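You operate a simulated robot arm through the tools that you are given. There is no shell and no other tool.

The job below is to be done with a simulated two-armed robot. You get a single attempt, and the scene is never put back.

JOB
Squeeze the blue cone to about 70 N in the tester, then wind the blue knob back.
Fine: press the red button once first; knob to the white mark; leave the cone in, tray shut. Set down upright: what you pick out.

The check looks at the end state, three seconds after you hand in, the way a careful person would. Anything else that was tipped, shoved, dropped, spilled or broken makes it a failure.

ROBOT AND FRAMES
Two 7-joint arms with fingered hands on one trunk that stands fixed in place. Base frame: the origin is at the foot of the trunk, x ahead of it, y to its left, z up. Units: m, rad, N and s.
The left shoulder is at [0.07, 0.139, 1.133], the right one opposite. With the tool pointing down near the work surface each hand reaches from about 0.46 to 0.84 m from the base axis, measured 20 degrees to its own side. Payload 3.9 kg a hand.
Tool frame (each hand has its own): the origin (TCP) lies between the finger pads and is the grasp point; the fingertips stand 0.029 m ahead of it; z points along the fingers, y is the line along which they close. The gripper opens to 0.1 m. The gripper's body begins 0.034 m behind the TCP. The gripper is a hand of 5 fingers: y runs from the thumb to the fingers, the wrist lies at [-0.015, -0.105, -0.177] in the tool frame, and closing takes about 1.5 s.
Orientation is that of the tool frame in the base frame, as a unit quaternion [x, y, z, w]. With the fingers straight down and the wrist toward the robot, the tool's x, y and z point along [0, 1, 0], [1, 0, 0] and [0, 0, -1] of the base frame.

CONTROLS
- The arms move only by the tool move_arm. It takes "left_commands", "right_commands" or both (then of equal length, played together; a hand with none holds still); each is a list of rows, each an object (a shift or turn left out is 0, a gripper value left out holds the last) with "delta_pos": the shift along the base's x, y, z in units of 150 mm (1.0 is 150 mm), a list of three; "rotation": the turn, a rotation vector about the base's x, y, z in units of 90 degrees (1.0 is 90 degrees), a list of three. In form: [{"delta_pos": [tx, ty, tz], "rotation": [wx, wy, wz]}, ...]. A call has 1 to 20 rows; each row is the pose to reach, as a shift and turn from the pose commanded when the call began. "left_jaw" and "right_jaw" are, for a hand that has rows, the finger opening in m, from 0 to 0.1, set as the call begins (left out, the last holds). A call with a number of a shift or a turn outside -1 to 1 is refused whole. A row lasts 0.2 s, in which the tool goes at most 0.05 m and 0.15 rad; a call with a longer step from one row to the next is refused whole, and so is a gripper value outside its range. Where a pose cannot be reached the arm comes as near as it can. A force on the tool above 90 N (or 10 N above the force at the start of the call, whichever is more), or a blocked arm, ends the call early, and 0.2 s more pass. The fingers move at their own pace (about 0.153 m/s each) and stop on an object; they squeeze with about 29 N. The grip force told is the motor's: it shows also when the fingers shut on nothing. Time passes only in rows, and 0.2 s behind the last, so rows that repeat a pose let the fingers close. The reply holds the time, the measured pose of the TCP, the force on the tool along the base axes, the opening and the grip force, in the units named above and with some noise, with the torque about the TCP (base axes, N m) and any sound that the robot's microphone picked up.
- Cameras (640 x 400 px; columns grow to the right, rows downward): "scene" is now at [0.1425, -0.0144, 1.4874]; the picture's right is [-0.14, -0.99, 0.00], its down [-0.24, 0.03, -0.97] and it looks along [0.96, -0.13, -0.24] (base axes); focal length 214 px, centre (320, 200). "left" rides on the left gripper at [-0.066, -0.086, -0.121] in its tool frame; the picture's right is [-0.76, -0.31, 0.58], its down [0.59, -0.70, 0.40] and it looks along [0.28, 0.64, 0.71] (tool axes); focal length 247 px, centre (320, 200). "right" rides on the right gripper at [0.066, -0.086, -0.121] in its tool frame; the picture's right is [-0.76, 0.31, -0.58], its down [-0.59, -0.70, 0.40] and it looks along [-0.28, 0.64, 0.71] (tool axes); focal length 247 px, centre (320, 200). There is no depth. A picture from a camera that has moved, and an enlarged one, comes with that camera's place and axes in the base frame and with its lens.
- get_image(camera): a new picture of that camera. No time passes.
- move_column(by): slides the trunk up (or, below 0, down) by that many m; the arms and the scene camera ride with it, the base frame stays. It gives what a move gives, with no picture.
- hand_shape(shape, hand): the hand has 5 fingers and takes this shape, open, in about a second: jaw (thumb against the fingers, like two jaws); tri (thumb and two fingers); tip (a fingertip pinch); poke (one finger out to press); point (the index stretched); flat (the hand flat); cup (the hand cupped); fist (a fist). The gripper value then closes the fingers along that shape, each until it touches; the sizes above hold for jaw. It gives what a move gives, with no picture.
- aim_head(pan, tilt): turns the head with the scene camera to pan (to the left, within 1.501 rad either way) and tilt (down, from -0.506 to 1.204), counted from straight ahead of the robot. It gives what a move gives.
- close_up(camera, box): a new picture of the part [left, top, right, bottom] of that camera's present view, enlarged. No time passes.
- job_done(): hands the job in; it is judged then, once.

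Places have to be worked out from the pictures, the camera data and where the tool is seen. Open the grippers and draw the arms clear of the work before you hand the job in, unless the task says otherwise.

The tools are called as name(argument=value, ...) on one line, values as JSON. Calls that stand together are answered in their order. move_arm: Moves the arms, as the interface text tells. Its arguments: {"type":"object","properties":{"left_commands":{"type":"array","items":{"type":"object","properties":{"delta_pos":{"type":"array","items":{"type":"number"}},"rotation":{"type":"array","items":{"type":"number"}}}}},"left_jaw":{"type":"number"},"right_commands":{"type":"array","items":{"type":"object","properties":{"delta_pos":{"type":"array","items":{"type":"number"}},"rotation":{"type":"array","items":{"type":"number"}}}}},"right_jaw":{"type":"number"}},"required":[]} The other tools are called the same way: move_column (by) slides the trunk up or down; hand_shape (shape, hand) gives the hand a shape; aim_head (pan, tilt) turns the head that bears the scene camera; get_image (camera) takes a picture; close_up (camera, box) takes an enlarged picture of a part of a camera's view; job_done () hands the job in.

At the start:

```text
t: 0.0
left_ee_pos: [0.5179, 0.2261, 1.3968]
left_orientation: [0.707, 0.708, 0.0, -0.001]
left_ft_force: [-0.3, -0.4, -0.8]
left_moment: [0.01, 0.01, 0.0]
left_gripper_width: 0.0998
left_grasp_force: 0.1
left_shape: jaw
right_ee_pos: [0.3431, -0.1292, 1.4897]
right_orientation: [0.707, 0.707, 0.001, 0.0]
right_ft_force: [0.5, 0.1, -0.1]
right_moment: [0.0, -0.03, 0.0]
right_gripper_width: 0.1
right_grasp_force: 0.1
right_shape: jaw
trunk travel left (down, up): [-0.775, 0.065]
head pan, tilt: [-0.138, 0.244]
```

scene: 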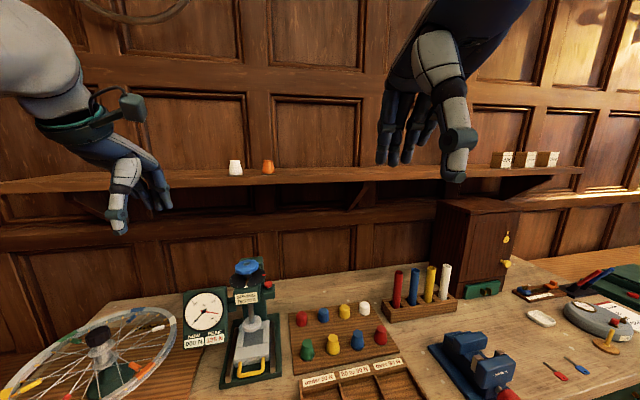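
right: 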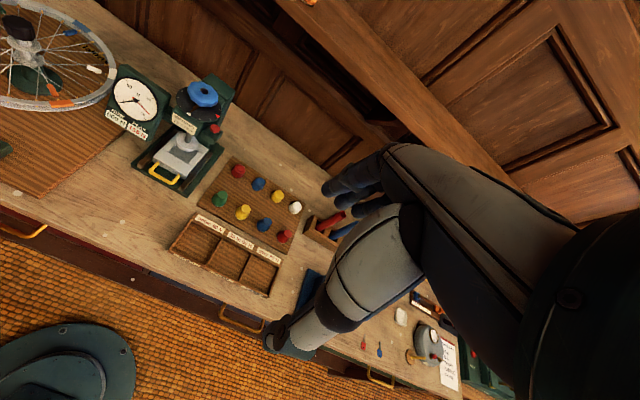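
left: 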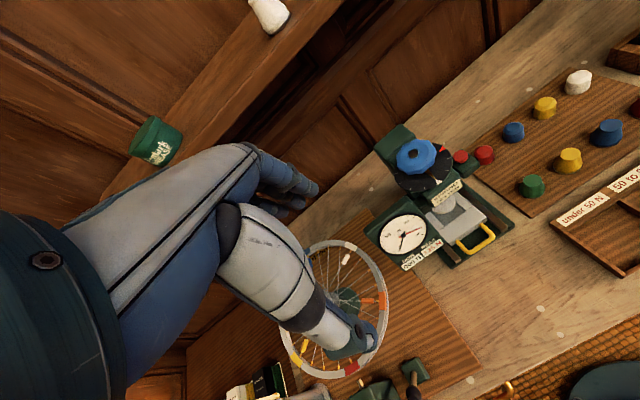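

The tester (green frame with blue knob, dial, yellow-handled tray) is ahead and slightly left; cones and pegs are to its right. I take close-ups to read labels and see details.

close_up(camera="scene", box=[170, 240, 300, 400])

close_up(camera="scene", box=[280, 280, 440, 400])

close_up(camera="left", box=[340, 110, 540, 280])

close_up(camera="right", box=[90, 60, 320, 220])

```text
2.50 times, centred on (235, 320) of scene
camera zoom: at [0.1425, -0.0144, 1.4874], right [-0.14, -0.99, 0.0], down [-0.24, 0.03, -0.97], along [0.96, -0.13, -0.24], focal length 536 px, centre (532, -100)
```

zoom: 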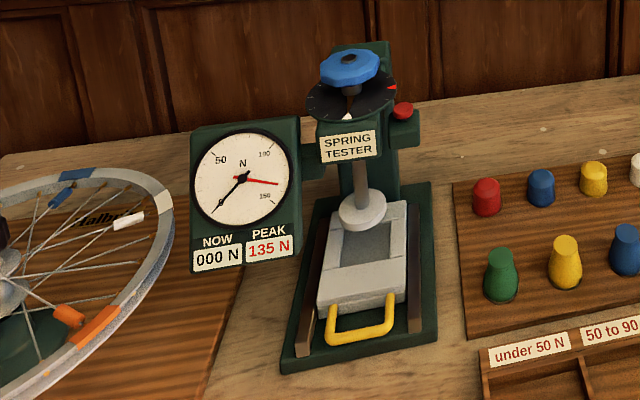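

```text
3.33 times, centred on (360, 340) of scene
camera zoom: at [0.1425, -0.0144, 1.4874], right [-0.14, -0.99, 0.0], down [-0.24, 0.03, -0.97], along [0.96, -0.13, -0.24], focal length 715 px, centre (187, -267)
```

zoom: 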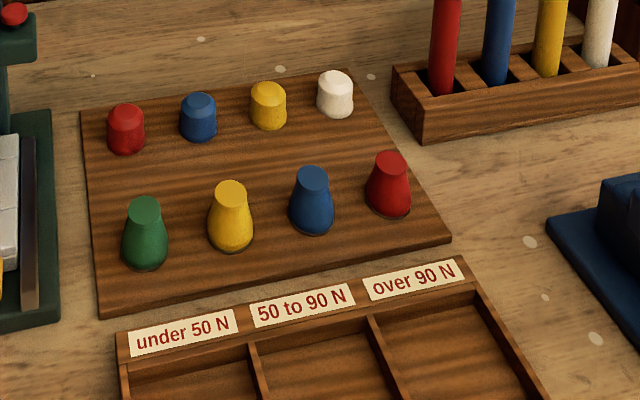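

```text
2.35 times, centred on (440, 195) of left
camera zoom: at [0.4319, 0.1595, 1.5168], right [-0.31, -0.76, -0.58], down [-0.7, 0.59, -0.4], along [0.64, 0.28, -0.71], focal length 581 px, centre (38, 212)
```

zoom: 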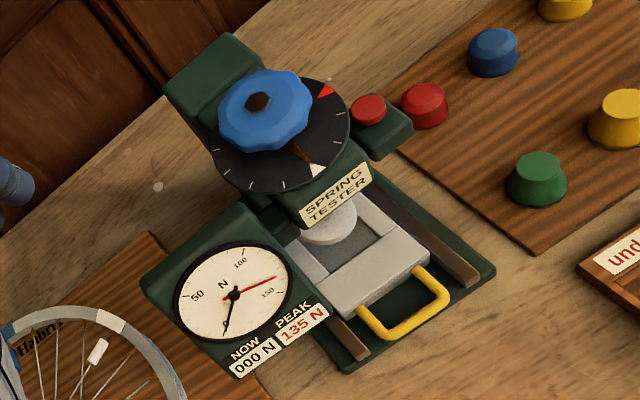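

```text
2.50 times, centred on (205, 140) of right
camera zoom: at [0.2577, -0.0646, 1.611], right [0.31, -0.76, 0.58], down [-0.7, -0.59, -0.4], along [0.64, -0.28, -0.71], focal length 617 px, centre (608, 350)
```

zoom: 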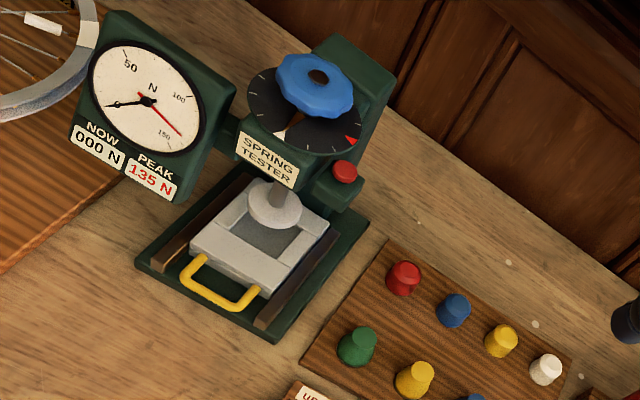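

The dial shows NOW 000 N, PEAK 135 N; the knob pointer sits near the white mark, and there are two rows of coloured specimens. I tilt the head down toward the tester and board for a better view.

aim_head(pan=0.0, tilt=0.65)

get_image(camera="scene")

```text
t: 0.9
left_ee_pos: [0.5168, 0.2239, 1.396]
left_orientation: [0.707, 0.707, -0.001, 0.0]
left_ft_force: [-0.1, 0.3, 0.3]
left_moment: [-0.02, 0.0, -0.03]
left_gripper_width: 0.0995
left_grasp_force: 0.2
left_shape: jaw
right_ee_pos: [0.3423, -0.1296, 1.4892]
right_orientation: [0.707, 0.707, 0.0, 0.001]
right_ft_force: [0.3, 0.2, 0.0]
right_moment: [0.01, -0.02, -0.05]
right_gripper_width: 0.0999
right_grasp_force: 0.0
right_shape: jaw
trunk travel left (down, up): [-0.775, 0.065]
head pan, tilt: [0.0, 0.649]
```

```text
taken
camera scene: at [0.1368, -0.0017, 1.4505], right [0.0, -1.0, 0.0], down [-0.6, 0.0, -0.8], along [0.8, 0.0, -0.6], focal length 214 px, centre (320, 200)
```

scene: 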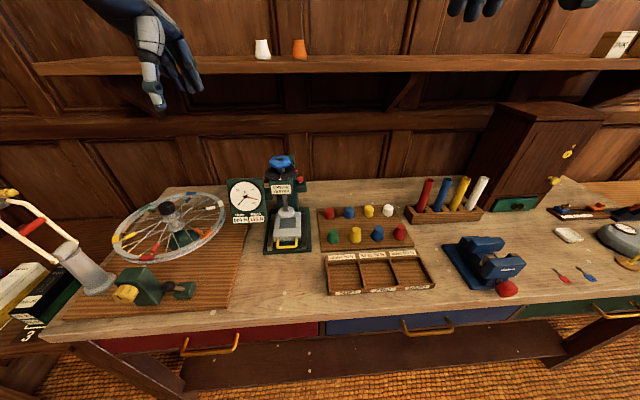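

Now the camera axes are clean (pan 0). I zoom on the tester and the specimen board in this view.

close_up(camera="scene", box=[220, 140, 330, 260])

close_up(camera="scene", box=[300, 190, 440, 300])

close_up(camera="scene", box=[260, 145, 310, 195])

close_up(camera="scene", box=[225, 175, 275, 225])

```text
3.33 times, centred on (275, 200) of scene
camera zoom: at [0.1368, -0.0017, 1.4505], right [0.0, -1.0, 0.0], down [-0.6, 0.0, -0.8], along [0.8, 0.0, -0.6], focal length 715 px, centre (470, 200)
```

zoom: 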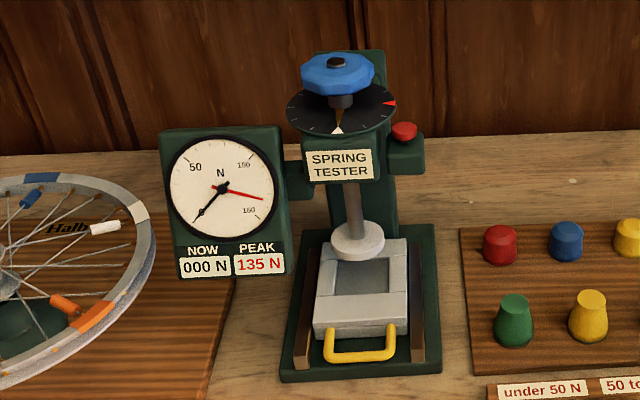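

```text
3.64 times, centred on (370, 245) of scene
camera zoom: at [0.1368, -0.0017, 1.4505], right [0.0, -1.0, 0.0], down [-0.6, 0.0, -0.8], along [0.8, 0.0, -0.6], focal length 780 px, centre (138, 36)
```

zoom: 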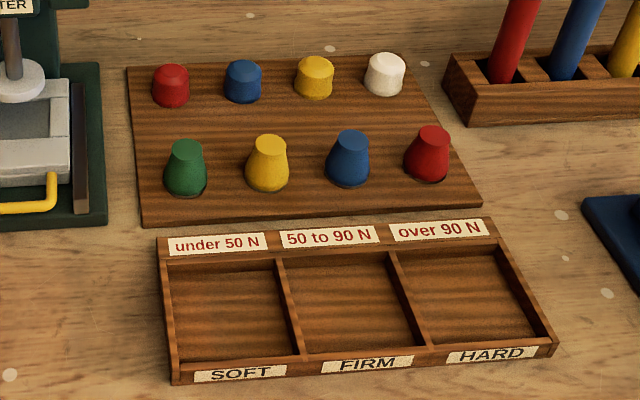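

```text
8.00 times, centred on (285, 170) of scene
camera zoom: at [0.1368, -0.0017, 1.4505], right [0.0, -1.0, 0.0], down [-0.6, 0.0, -0.8], along [0.8, 0.0, -0.6], focal length 1716 px, centre (600, 440)
```

zoom: 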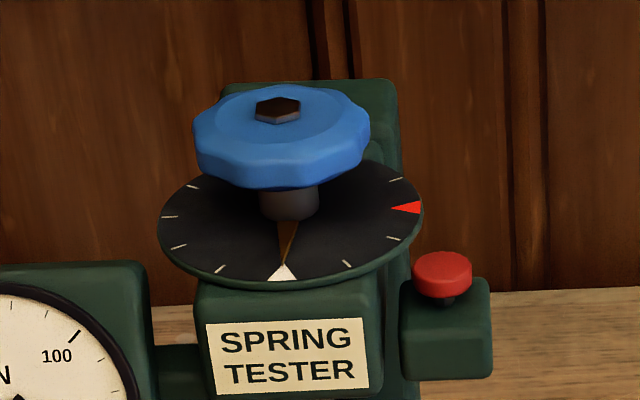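

```text
8.00 times, centred on (250, 200) of scene
camera zoom: at [0.1368, -0.0017, 1.4505], right [0.0, -1.0, 0.0], down [-0.6, 0.0, -0.8], along [0.8, 0.0, -0.6], focal length 1716 px, centre (880, 200)
```

zoom: 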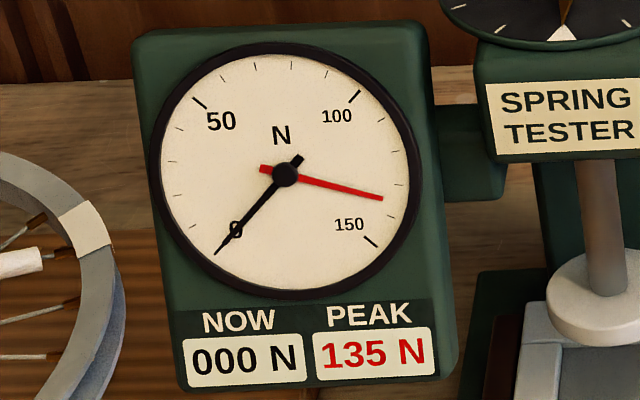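

From triangulation: knob hub ≈ (0.692, 0.112, 1.177), dial disc z≈1.136, red button ≈ (0.670, 0.056, 1.125), blue cone (near row, third) ≈ (0.658, −0.20, 0.93). The right hand suits the button, so I put it in the poke shape and look at it.

hand_shape(shape="poke", hand="right")

get_image(camera="right")

```text
t: 1.8
left_ee_pos: [0.5166, 0.2251, 1.3969]
left_orientation: [0.707, 0.708, 0.0, 0.0]
left_ft_force: [-0.7, -0.4, -0.6]
left_moment: [0.01, 0.0, -0.01]
left_gripper_width: 0.1
left_grasp_force: 0.1
left_shape: jaw
right_ee_pos: [0.3423, -0.1297, 1.4907]
right_orientation: [0.707, 0.708, 0.0, 0.0]
right_ft_force: [0.6, 0.1, -0.7]
right_moment: [0.0, 0.02, -0.01]
right_gripper_width: 0.0001
right_grasp_force: 0.1
right_shape: poke
trunk travel left (down, up): [-0.775, 0.065]
head pan, tilt: [0.0, 0.649]
```

```text
taken
camera right: at [0.2577, -0.0646, 1.611], right [0.31, -0.76, 0.58], down [-0.7, -0.59, -0.4], along [0.64, -0.28, -0.71], focal length 247 px, centre (320, 200)
```

right: 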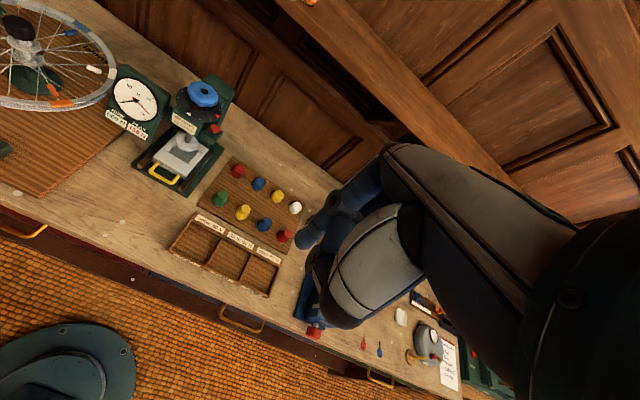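

The right hand now shows one finger out. I bring it forward into the scene camera's view to locate its fingertip.

move_arm(right_commands=[{"delta_pos": [0.15, 0.08, -0.15]}, {"delta_pos": [0.3, 0.16, -0.3]}, {"delta_pos": [0.45, 0.24, -0.45]}, {"delta_pos": [0.6, 0.32, -0.6]}, {"delta_pos": [0.75, 0.4, -0.75]}, {"delta_pos": [0.9, 0.48, -0.9]}, {"delta_pos": [0.95, 0.5, -0.95]}])

get_image(camera="scene")

get_image(camera="right")

get_image(camera="left")

```text
t: 3.4
left_ee_pos: [0.518, 0.2247, 1.3961]
left_orientation: [0.707, 0.707, 0.0, 0.0]
left_ft_force: [0.5, 0.5, 0.3]
left_moment: [0.02, 0.01, 0.01]
left_gripper_width: 0.0998
left_grasp_force: 0.0
left_shape: jaw
right_ee_pos: [0.4862, -0.0545, 1.3479]
right_orientation: [0.707, 0.707, 0.0, 0.0]
right_ft_force: [0.3, 1.1, 0.6]
right_moment: [0.04, -0.03, 0.0]
right_gripper_width: 0.0
right_grasp_force: 0.1
right_shape: poke
trunk travel left (down, up): [-0.775, 0.065]
head pan, tilt: [0.0, 0.649]
```

```text
taken
camera scene: at [0.1369, -0.0017, 1.4504], right [0.0, -1.0, 0.0], down [-0.6, 0.0, -0.8], along [0.8, 0.0, -0.6], focal length 214 px, centre (320, 200)
```

scene: 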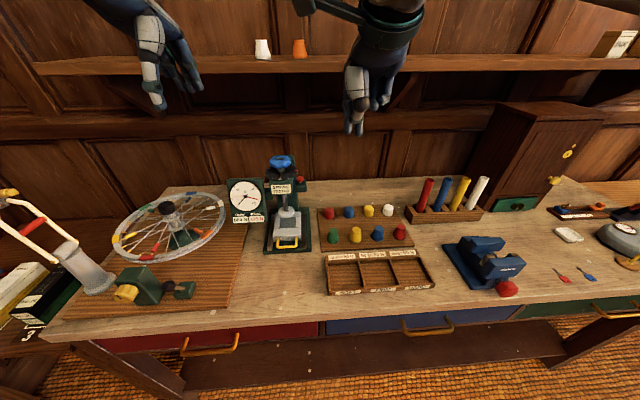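

```text
taken
camera right: at [0.4008, 0.0099, 1.4681], right [0.31, -0.76, 0.58], down [-0.7, -0.59, -0.4], along [0.64, -0.28, -0.71], focal length 247 px, centre (320, 200)
```

right: 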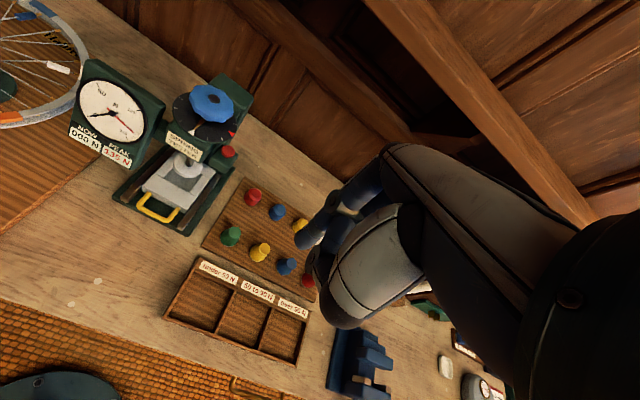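

```text
taken
camera left: at [0.432, 0.1594, 1.5168], right [-0.31, -0.76, -0.58], down [-0.7, 0.59, -0.4], along [0.64, 0.28, -0.71], focal length 247 px, centre (320, 200)
```

left: 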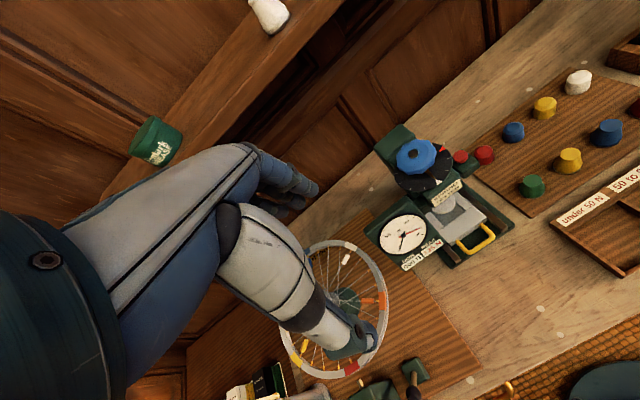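

close_up(camera="scene", box=[320, 40, 420, 140])

close_up(camera="right", box=[270, 150, 430, 330])

```text
4.00 times, centred on (370, 90) of scene
camera zoom: at [0.1369, -0.0017, 1.4504], right [0.0, -1.0, 0.0], down [-0.6, 0.0, -0.8], along [0.8, 0.0, -0.6], focal length 858 px, centre (120, 640)
```

zoom: 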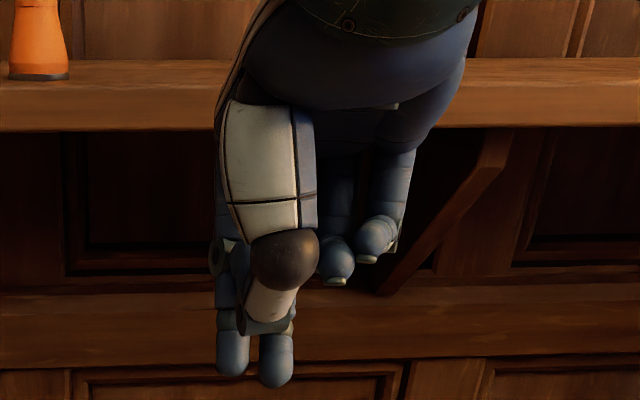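

```text
2.22 times, centred on (350, 240) of right
camera zoom: at [0.4008, 0.0099, 1.4681], right [0.31, -0.76, 0.58], down [-0.7, -0.59, -0.4], along [0.64, -0.28, -0.71], focal length 549 px, centre (253, 111)
```

zoom: 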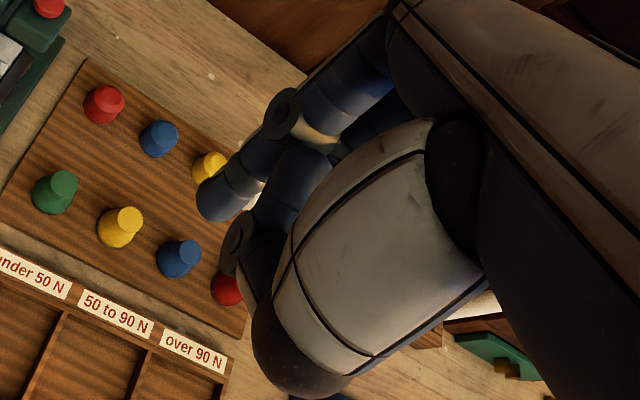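

In "poke" I see two fingertips nearly level at the bottom. I try the "point" shape to compare.

hand_shape(shape="point", hand="right")

close_up(camera="scene", box=[320, 40, 420, 140])

close_up(camera="right", box=[270, 150, 430, 330])

```text
t: 4.3
left_ee_pos: [0.5171, 0.2263, 1.3963]
left_orientation: [0.707, 0.707, 0.0, 0.0]
left_ft_force: [-0.8, 0.2, -0.3]
left_moment: [-0.05, -0.02, 0.0]
left_gripper_width: 0.0997
left_grasp_force: 0.2
left_shape: jaw
right_ee_pos: [0.4855, -0.0543, 1.3475]
right_orientation: [0.707, 0.707, -0.001, 0.0]
right_ft_force: [-0.5, 0.1, -0.3]
right_moment: [0.03, 0.02, 0.04]
right_gripper_width: 0.0001
right_grasp_force: 0.0
right_shape: point
trunk travel left (down, up): [-0.775, 0.065]
head pan, tilt: [0.0, 0.649]
```

```text
4.00 times, centred on (370, 90) of scene
camera zoom: at [0.1368, -0.0015, 1.4504], right [0.0, -1.0, 0.0], down [-0.6, 0.0, -0.8], along [0.8, 0.0, -0.6], focal length 858 px, centre (120, 640)
```

zoom: 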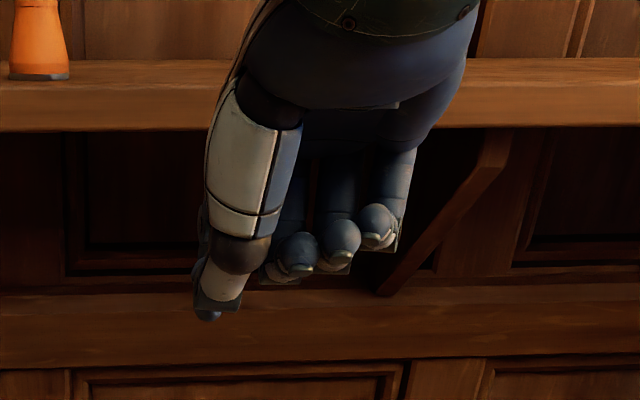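

```text
2.22 times, centred on (350, 240) of right
camera zoom: at [0.4005, 0.0101, 1.4685], right [0.31, -0.76, 0.58], down [-0.7, -0.59, -0.4], along [0.64, -0.28, -0.71], focal length 549 px, centre (253, 111)
```

zoom: 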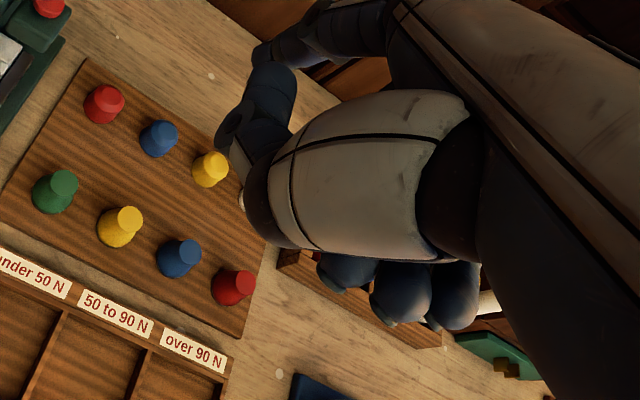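

"Point" sends the index forward under the thumb, so "poke" (index and middle pointing down) is better. I return to poke and move closer above the button, staying high.

hand_shape(shape="poke", hand="right")

move_arm(right_commands=[{"delta_pos": [0.18, 0.11, -0.1]}, {"delta_pos": [0.36, 0.22, -0.2]}, {"delta_pos": [0.54, 0.33, -0.3]}, {"delta_pos": [0.72, 0.45, -0.4]}, {"delta_pos": [0.9, 0.56, -0.5]}, {"delta_pos": [0.9, 0.56, -0.5]}])

get_image(camera="scene")

get_image(camera="left")

get_image(camera="right")

```text
t: 5.2
left_ee_pos: [0.5173, 0.2247, 1.3956]
left_orientation: [0.707, 0.707, 0.0, 0.0]
left_ft_force: [0.6, -0.2, -0.4]
left_moment: [-0.01, 0.0, 0.0]
left_gripper_width: 0.0997
left_grasp_force: 0.1
left_shape: jaw
right_ee_pos: [0.4847, -0.0555, 1.3467]
right_orientation: [0.707, 0.707, 0.0, 0.0]
right_ft_force: [1.5, 0.7, -0.5]
right_moment: [0.0, -0.02, -0.02]
right_gripper_width: 0.0002
right_grasp_force: 0.0
right_shape: poke
trunk travel left (down, up): [-0.775, 0.065]
head pan, tilt: [0.0, 0.649]
```

```text
t: 6.6
left_ee_pos: [0.5167, 0.2239, 1.3975]
left_orientation: [0.707, 0.707, 0.001, 0.001]
left_ft_force: [0.1, 0.2, 0.5]
left_moment: [0.01, 0.0, -0.03]
left_gripper_width: 0.1
left_grasp_force: 0.1
left_shape: jaw
right_ee_pos: [0.6177, 0.0286, 1.2748]
right_orientation: [0.707, 0.707, 0.001, 0.0]
right_ft_force: [-0.8, -0.7, -0.4]
right_moment: [0.0, -0.01, 0.01]
right_gripper_width: 0.0
right_grasp_force: 0.1
right_shape: poke
trunk travel left (down, up): [-0.775, 0.065]
head pan, tilt: [0.0, 0.649]
```

```text
taken
camera scene: at [0.1356, -0.0024, 1.4505], right [0.0, -1.0, 0.0], down [-0.6, 0.0, -0.8], along [0.8, 0.0, -0.6], focal length 214 px, centre (320, 200)
```

scene: 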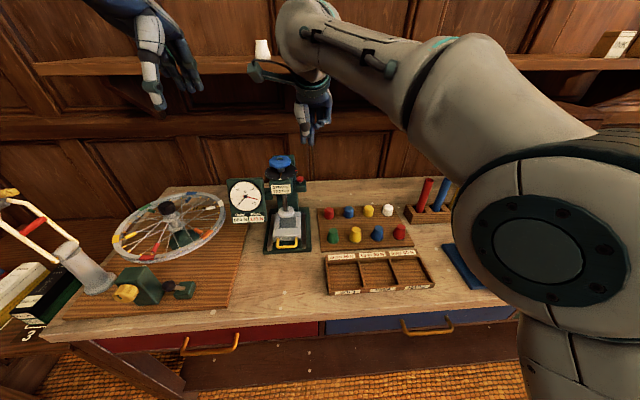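

```text
taken
camera left: at [0.4306, 0.1586, 1.5173], right [-0.31, -0.76, -0.58], down [-0.7, 0.59, -0.4], along [0.64, 0.28, -0.71], focal length 247 px, centre (320, 200)
```

left: 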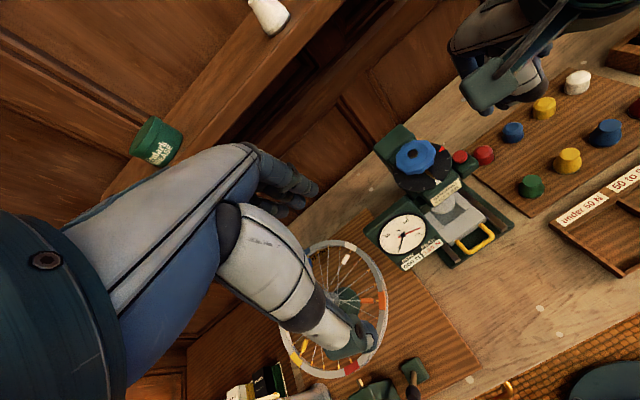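

```text
taken
camera right: at [0.5335, 0.094, 1.3949], right [0.31, -0.76, 0.58], down [-0.7, -0.59, -0.4], along [0.64, -0.28, -0.71], focal length 247 px, centre (320, 200)
```

right: 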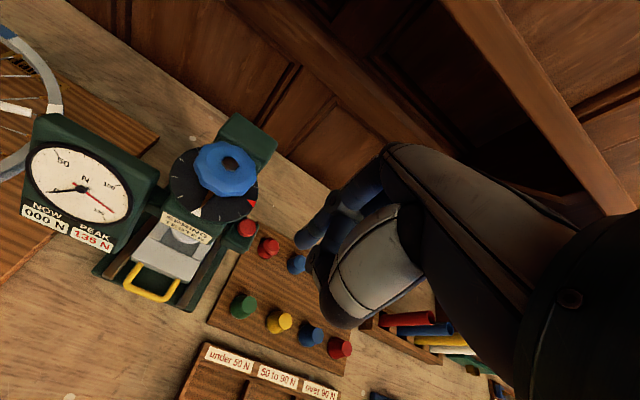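

The hand approaches well. I zoom in on the fingertips from the scene camera, and on the tester from the right camera.

close_up(camera="scene", box=[255, 80, 355, 200])

close_up(camera="right", box=[150, 100, 350, 270])

```text
3.33 times, centred on (305, 140) of scene
camera zoom: at [0.1356, -0.0024, 1.4505], right [0.0, -1.0, 0.0], down [-0.6, 0.0, -0.8], along [0.8, 0.0, -0.6], focal length 715 px, centre (370, 400)
```

zoom: 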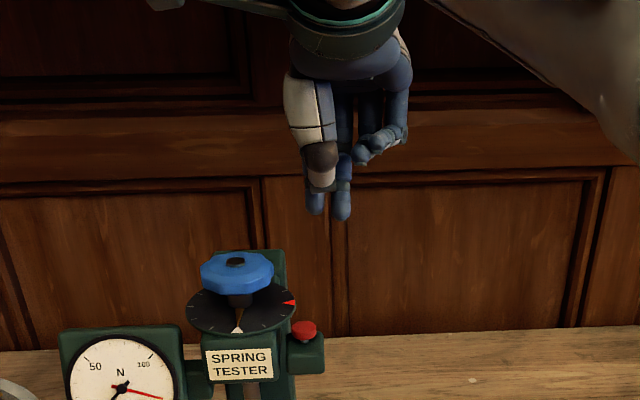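

```text
2.35 times, centred on (250, 185) of right
camera zoom: at [0.5335, 0.094, 1.3949], right [0.31, -0.76, 0.58], down [-0.7, -0.59, -0.4], along [0.64, -0.28, -0.71], focal length 581 px, centre (485, 235)
```

zoom: 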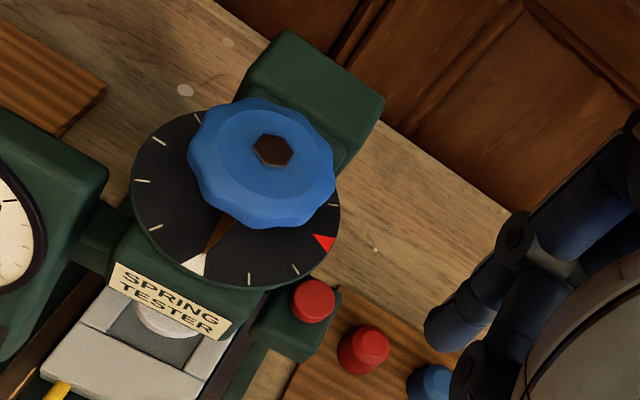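

Index tip is about at TCP + (0, +0.008, −0.024); the button centre ≈ (0.670, 0.057, 1.127). I move above the button, then down to about 15 mm above it.

move_arm(right_commands=[{"delta_pos": [0.17, 0.06, -0.05]}, {"delta_pos": [0.349, 0.123, -0.15]}, {"delta_pos": [0.349, 0.123, -0.35]}, {"delta_pos": [0.349, 0.123, -0.55]}, {"delta_pos": [0.349, 0.123, -0.7]}, {"delta_pos": [0.349, 0.123, -0.7]}])

close_up(camera="scene", box=[255, 120, 335, 200])

close_up(camera="left", box=[380, 60, 540, 220])

get_image(camera="right")

```text
t: 8.0
left_ee_pos: [0.5161, 0.2247, 1.3969]
left_orientation: [0.707, 0.707, 0.001, 0.0]
left_ft_force: [-0.3, 0.1, -0.1]
left_moment: [0.01, 0.0, 0.01]
left_gripper_width: 0.0999
left_grasp_force: 0.0
left_shape: jaw
right_ee_pos: [0.6748, 0.0395, 1.1677]
right_orientation: [0.713, 0.702, 0.003, -0.007]
right_ft_force: [0.2, -0.4, -0.3]
right_moment: [-0.01, -0.02, 0.0]
right_gripper_width: 0.0001
right_grasp_force: 0.0
right_shape: poke
trunk travel left (down, up): [-0.775, 0.065]
head pan, tilt: [0.0, 0.649]
```

```text
5.00 times, centred on (295, 160) of scene
camera zoom: at [0.1356, -0.0016, 1.4505], right [0.0, -1.0, 0.0], down [-0.6, 0.0, -0.8], along [0.8, 0.0, -0.6], focal length 1072 px, centre (445, 400)
```

zoom: 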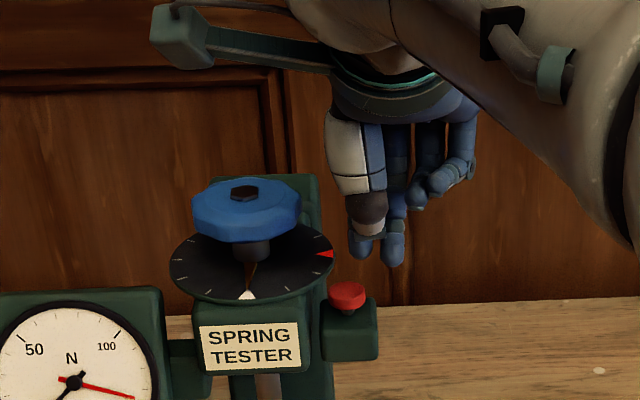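

```text
2.50 times, centred on (460, 140) of left
camera zoom: at [0.4306, 0.1595, 1.5172], right [-0.31, -0.76, -0.58], down [-0.7, 0.59, -0.4], along [0.64, 0.28, -0.71], focal length 617 px, centre (-30, 350)
```

zoom: 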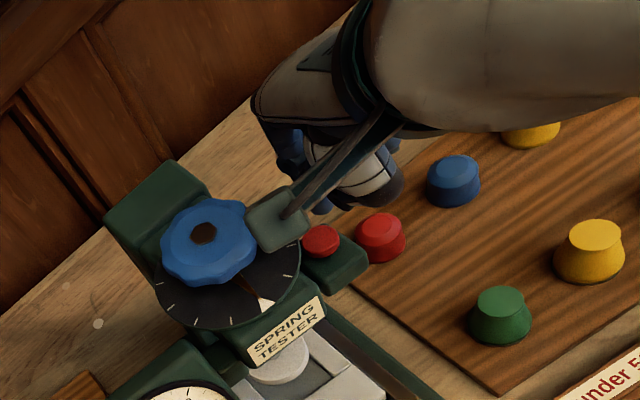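

```text
taken
camera right: at [0.592, 0.1035, 1.2902], right [0.3, -0.77, 0.56], down [-0.71, -0.57, -0.4], along [0.63, -0.28, -0.72], focal length 247 px, centre (320, 200)
```

right: 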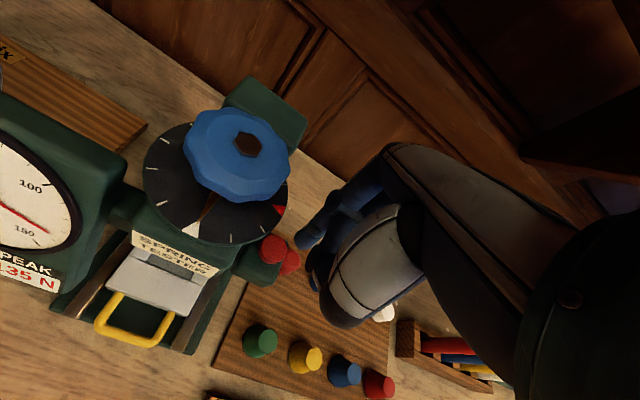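

The arm stopped ~8 mm short in y with a slight twist, so it may be near a limit or still settling. I hold a moment to see the reading.

move_arm(right_commands=[{"delta_pos": [0, 0, 0]}, {"delta_pos": [0, 0, 0]}])

```text
t: 8.6
left_ee_pos: [0.5166, 0.2249, 1.3963]
left_orientation: [0.707, 0.707, -0.001, 0.0]
left_ft_force: [-0.2, 0.3, 0.1]
left_moment: [0.0, 0.01, 0.03]
left_gripper_width: 0.0998
left_grasp_force: 0.1
left_shape: jaw
right_ee_pos: [0.6754, 0.0406, 1.1694]
right_orientation: [0.712, 0.702, 0.004, -0.006]
right_ft_force: [0.7, 0.1, -0.3]
right_moment: [0.0, -0.03, 0.03]
right_gripper_width: 0.0
right_grasp_force: 0.1
right_shape: poke
trunk travel left (down, up): [-0.775, 0.065]
head pan, tilt: [0.0, 0.649]
```

It holds there, so a joint limit is reached in that pose. I lift a bit and try yawing the hand counter-clockwise (wrist to the right) to see whether the pose becomes reachable.

move_arm(right_commands=[{"delta_pos": [0, 0, 0.2]}, {"delta_pos": [0, 0, 0.3], "rotation": [0, 0, 0.09]}, {"delta_pos": [0, 0, 0.3], "rotation": [0, 0, 0.18]}, {"delta_pos": [0, 0, 0.3], "rotation": [0, 0, 0.27]}, {"delta_pos": [0, 0, 0.3], "rotation": [0, 0, 0.33]}, {"delta_pos": [0, 0, 0.3], "rotation": [0, 0, 0.33]}])

```text
t: 10.0
left_ee_pos: [0.5171, 0.2245, 1.3958]
left_orientation: [0.706, 0.708, 0.0, 0.0]
left_ft_force: [1.0, -0.5, -0.4]
left_moment: [0.0, 0.0, 0.0]
left_gripper_width: 0.1001
left_grasp_force: 0.0
left_shape: jaw
right_ee_pos: [0.6705, 0.0478, 1.2125]
right_orientation: [0.502, 0.865, 0.0, 0.001]
right_ft_force: [1.0, -0.1, 0.5]
right_moment: [-0.03, 0.06, -0.01]
right_gripper_width: 0.0002
right_grasp_force: 0.2
right_shape: poke
trunk travel left (down, up): [-0.775, 0.065]
head pan, tilt: [0.0, 0.649]
```

With 30° yaw the pose is reached. The index is now offset (−0.005, +0.006) from the TCP, so I put the TCP at (0.674, 0.0475) and come down to ~15 mm above the button, then look.

move_arm(right_commands=[{"delta_pos": [0.027, 0.003, -0.1]}, {"delta_pos": [0.027, 0.003, -0.2]}, {"delta_pos": [0.027, 0.003, -0.32]}, {"delta_pos": [0.027, 0.003, -0.32]}])

close_up(camera="scene", box=[255, 120, 335, 200])

close_up(camera="right", box=[150, 100, 390, 320])

close_up(camera="left", box=[380, 60, 540, 220])

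```text
t: 11.0
left_ee_pos: [0.5175, 0.2257, 1.3965]
left_orientation: [0.707, 0.707, 0.001, 0.0]
left_ft_force: [0.0, -0.2, 0.8]
left_moment: [-0.02, -0.01, -0.01]
left_gripper_width: 0.0999
left_grasp_force: 0.1
left_shape: jaw
right_ee_pos: [0.6771, 0.0489, 1.1651]
right_orientation: [0.503, 0.864, 0.0, -0.001]
right_ft_force: [0.3, 0.6, 0.0]
right_moment: [-0.01, -0.02, 0.01]
right_gripper_width: 0.0002
right_grasp_force: 0.0
right_shape: poke
trunk travel left (down, up): [-0.775, 0.065]
head pan, tilt: [0.0, 0.649]
```

```text
5.00 times, centred on (295, 160) of scene
camera zoom: at [0.1369, -0.0016, 1.4504], right [0.0, -1.0, 0.0], down [-0.6, 0.0, -0.8], along [0.8, 0.0, -0.6], focal length 1072 px, centre (445, 400)
```

zoom: 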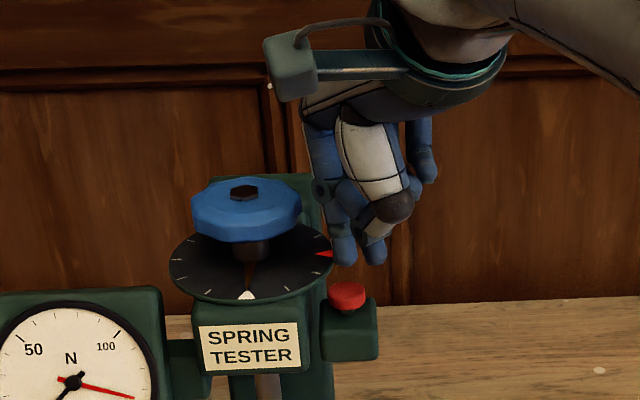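

```text
1.82 times, centred on (270, 210) of right
camera zoom: at [0.5711, 0.0623, 1.2856], right [0.64, -0.51, 0.58], down [-0.32, -0.86, -0.4], along [0.7, 0.07, -0.71], focal length 449 px, centre (411, 182)
```

zoom: 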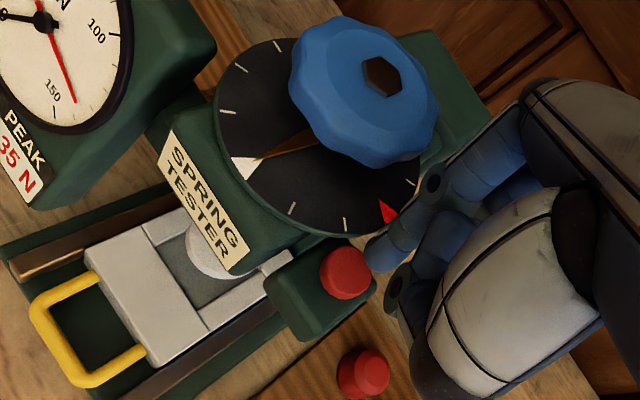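

```text
2.50 times, centred on (460, 140) of left
camera zoom: at [0.432, 0.1595, 1.5168], right [-0.31, -0.76, -0.58], down [-0.7, 0.59, -0.4], along [0.64, 0.28, -0.71], focal length 617 px, centre (-30, 350)
```

zoom: 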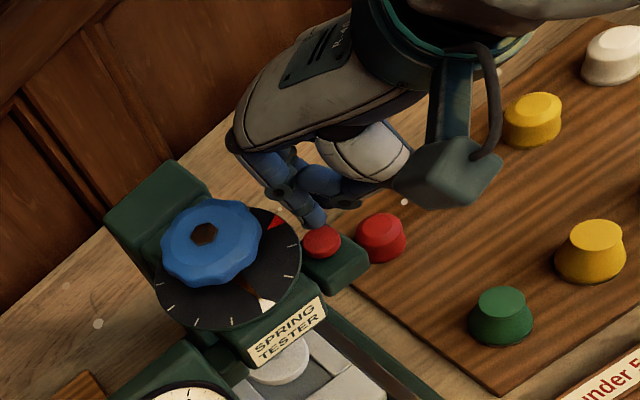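

Index tip ≈ (0.669, 0.0555, 1.146), right over the button (top ≈ 1.126). I lower 17 mm and check the force.

move_arm(right_commands=[{"delta_pos": [0, 0, -0.06]}, {"delta_pos": [0, 0, -0.1133]}, {"delta_pos": [0, 0, -0.1133]}])

close_up(camera="scene", box=[225, 140, 335, 230])

close_up(camera="right", box=[150, 100, 390, 320])

```text
t: 11.8
left_ee_pos: [0.5165, 0.2258, 1.3972]
left_orientation: [0.707, 0.707, 0.001, 0.0]
left_ft_force: [-0.1, 1.1, -0.5]
left_moment: [0.01, 0.01, 0.0]
left_gripper_width: 0.0997
left_grasp_force: 0.1
left_shape: jaw
right_ee_pos: [0.6766, 0.0479, 1.1482]
right_orientation: [0.502, 0.865, 0.001, 0.0]
right_ft_force: [-0.2, 0.7, 1.5]
right_moment: [0.03, 0.01, 0.0]
right_gripper_width: 0.0
right_grasp_force: 0.0
right_shape: poke
trunk travel left (down, up): [-0.775, 0.065]
head pan, tilt: [0.0, 0.649]
```

```text
4.44 times, centred on (280, 185) of scene
camera zoom: at [0.1365, -0.0016, 1.4505], right [0.0, -1.0, 0.0], down [-0.6, 0.0, -0.8], along [0.8, 0.0, -0.6], focal length 953 px, centre (498, 267)
```

zoom: 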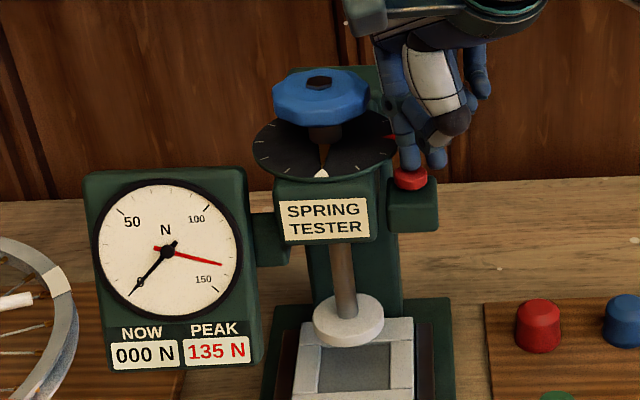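

```text
1.82 times, centred on (270, 210) of right
camera zoom: at [0.5709, 0.0623, 1.2685], right [0.64, -0.51, 0.58], down [-0.32, -0.86, -0.4], along [0.7, 0.07, -0.71], focal length 449 px, centre (411, 182)
```

zoom: 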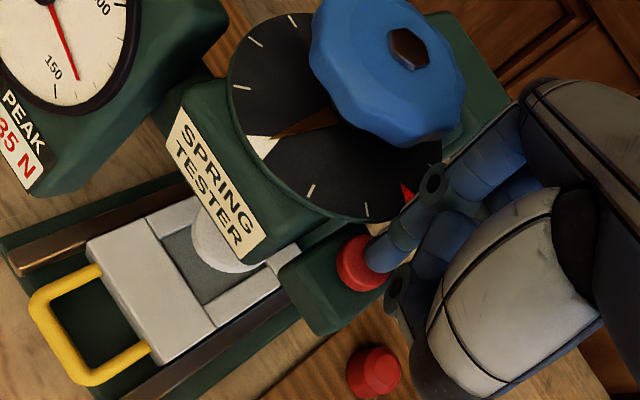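

The fingertip is just at the button (slight +1.5 N). I press 4 mm further in small rows.

move_arm(right_commands=[{"delta_pos": [-0.01, 0, -0.013]}, {"delta_pos": [-0.01, 0, -0.027]}, {"delta_pos": [-0.01, 0, -0.027]}])

close_up(camera="scene", box=[225, 140, 335, 230])

```text
t: 12.6
left_ee_pos: [0.5168, 0.225, 1.3973]
left_orientation: [0.707, 0.708, 0.0, -0.001]
left_ft_force: [-0.9, 0.0, 0.1]
left_moment: [-0.01, 0.0, -0.02]
left_gripper_width: 0.0997
left_grasp_force: 0.1
left_shape: jaw
right_ee_pos: [0.6749, 0.0471, 1.1444]
right_orientation: [0.502, 0.865, 0.001, 0.0]
right_ft_force: [2.1, 0.3, 5.9]
right_moment: [0.04, -0.04, -0.01]
right_gripper_width: 0.0
right_grasp_force: 0.1
right_shape: poke
trunk travel left (down, up): [-0.775, 0.065]
head pan, tilt: [0.0, 0.649]
heard: click
```

```text
4.44 times, centred on (280, 185) of scene
camera zoom: at [0.1363, -0.0017, 1.4505], right [0.0, -1.0, 0.0], down [-0.6, 0.0, -0.8], along [0.8, 0.0, -0.6], focal length 953 px, centre (498, 267)
```

zoom: 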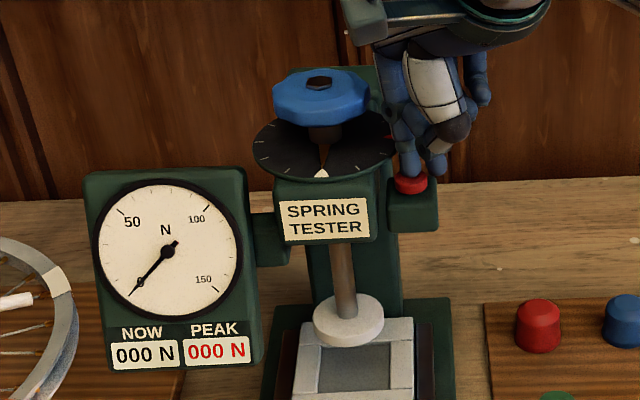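

The click came and PEAK reads 000 N. I lift the finger straight up and move the right hand away to the right.

move_arm(right_commands=[{"delta_pos": [0, 0, 0.15]}, {"delta_pos": [0, 0, 0.4]}, {"delta_pos": [0, -0.1, 0.6]}, {"delta_pos": [-0.1, -0.35, 0.7]}, {"delta_pos": [-0.2, -0.6, 0.7]}, {"delta_pos": [-0.25, -0.85, 0.7]}, {"delta_pos": [-0.25, -1.0, 0.7]}])

close_up(camera="scene", box=[225, 140, 335, 260])

get_image(camera="right")

get_image(camera="scene")

```text
t: 14.2
left_ee_pos: [0.5162, 0.2247, 1.3966]
left_orientation: [0.707, 0.707, 0.0, 0.0]
left_ft_force: [0.0, -0.6, 1.7]
left_moment: [0.03, -0.01, -0.02]
left_gripper_width: 0.0997
left_grasp_force: 0.0
left_shape: jaw
right_ee_pos: [0.6363, -0.1032, 1.2493]
right_orientation: [0.502, 0.865, -0.001, 0.0]
right_ft_force: [0.1, -0.8, -0.1]
right_moment: [0.02, 0.03, -0.01]
right_gripper_width: 0.0001
right_grasp_force: 0.2
right_shape: poke
trunk travel left (down, up): [-0.775, 0.065]
head pan, tilt: [0.0, 0.649]
```

```text
3.33 times, centred on (280, 200) of scene
camera zoom: at [0.1366, -0.0026, 1.4504], right [0.0, -1.0, 0.0], down [-0.6, 0.0, -0.8], along [0.8, 0.0, -0.6], focal length 715 px, centre (453, 200)
```

zoom: 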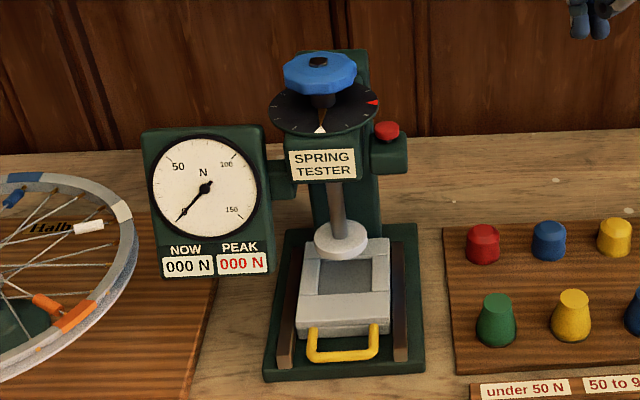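

```text
taken
camera right: at [0.5314, -0.0896, 1.3698], right [0.64, -0.51, 0.58], down [-0.32, -0.86, -0.4], along [0.7, 0.07, -0.71], focal length 247 px, centre (320, 200)
```

right: 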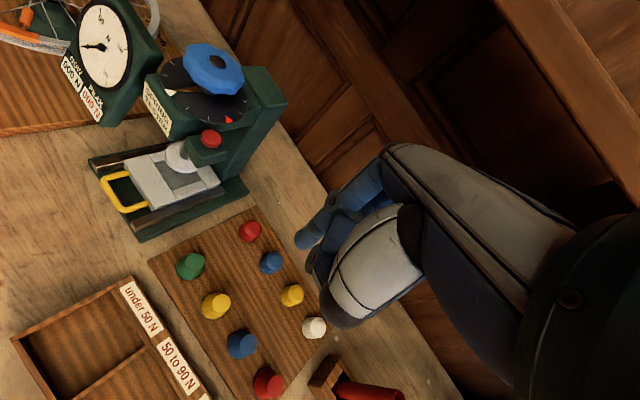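

```text
taken
camera scene: at [0.1366, -0.0026, 1.4504], right [0.0, -1.0, 0.0], down [-0.6, 0.0, -0.8], along [0.8, 0.0, -0.6], focal length 214 px, centre (320, 200)
```

scene: 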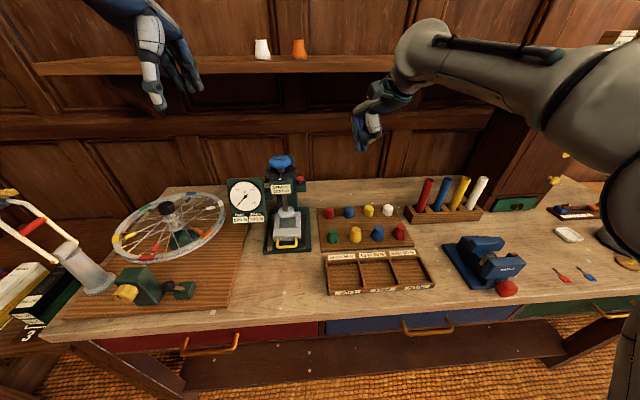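

The button job is done. Now I zoom in with the right camera on the specimens and the tray to determine shapes and positions.

close_up(camera="right", box=[150, 200, 350, 400])

close_up(camera="right", box=[70, 80, 270, 250])

```text
2.00 times, centred on (250, 300) of right
camera zoom: at [0.5314, -0.0896, 1.3698], right [0.64, -0.51, 0.58], down [-0.32, -0.86, -0.4], along [0.7, 0.07, -0.71], focal length 494 px, centre (460, 0)
```

zoom: 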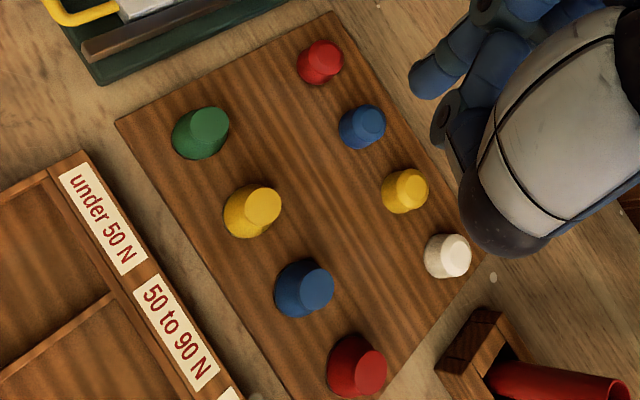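

```text
2.35 times, centred on (170, 165) of right
camera zoom: at [0.5314, -0.0896, 1.3698], right [0.64, -0.51, 0.58], down [-0.32, -0.86, -0.4], along [0.7, 0.07, -0.71], focal length 581 px, centre (673, 282)
```

zoom: 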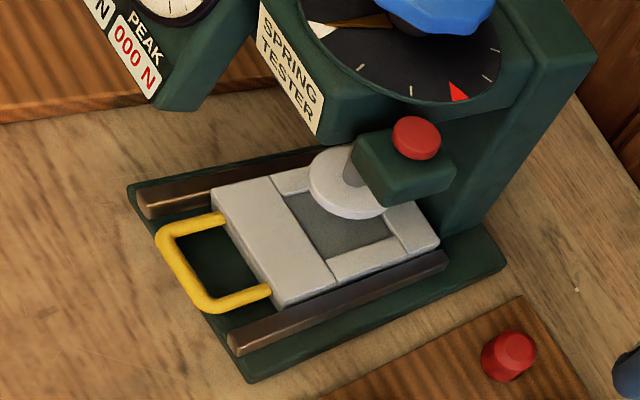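

The near-row third piece is the blue cone (far row are stubby plugs). The tray handle bar is about at x≈0.595, y 0.077–0.130, z≈0.914. I set the left hand to the fingertip pinch to see how it would take the handle.

hand_shape(shape="tip", hand="left")

close_up(camera="left", box=[200, 120, 420, 380])

close_up(camera="scene", box=[100, 20, 220, 130])

```text
t: 15.1
left_ee_pos: [0.517, 0.226, 1.3963]
left_orientation: [0.707, 0.707, 0.0, 0.0]
left_ft_force: [0.0, -0.2, -0.1]
left_moment: [0.03, 0.01, 0.03]
left_gripper_width: 0.0998
left_grasp_force: 0.0
left_shape: tip
right_ee_pos: [0.6381, -0.1025, 1.2501]
right_orientation: [0.502, 0.865, -0.001, 0.0]
right_ft_force: [-0.2, -0.1, -0.5]
right_moment: [0.03, 0.02, -0.01]
right_gripper_width: 0.0003
right_grasp_force: 0.1
right_shape: poke
trunk travel left (down, up): [-0.775, 0.065]
head pan, tilt: [0.0, 0.649]
```

```text
1.54 times, centred on (310, 250) of left
camera zoom: at [0.432, 0.1596, 1.5168], right [-0.31, -0.76, -0.58], down [-0.7, 0.59, -0.4], along [0.64, 0.28, -0.71], focal length 380 px, centre (335, 123)
```

zoom: 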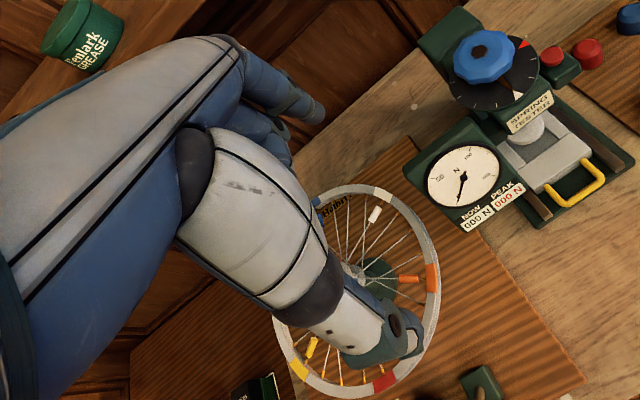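

```text
3.64 times, centred on (160, 75) of scene
camera zoom: at [0.1369, -0.0015, 1.4504], right [0.0, -1.0, 0.0], down [-0.6, 0.0, -0.8], along [0.8, 0.0, -0.6], focal length 780 px, centre (902, 654)
```

zoom: 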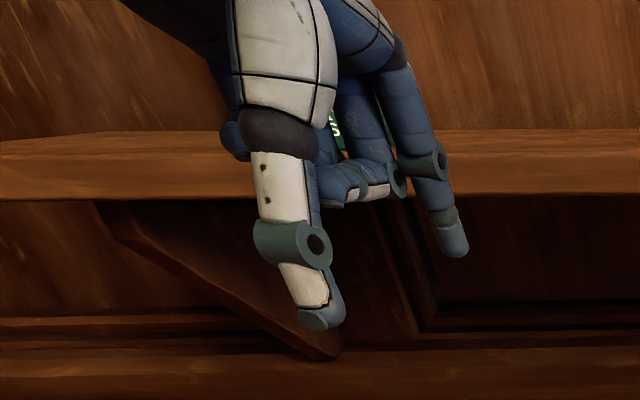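

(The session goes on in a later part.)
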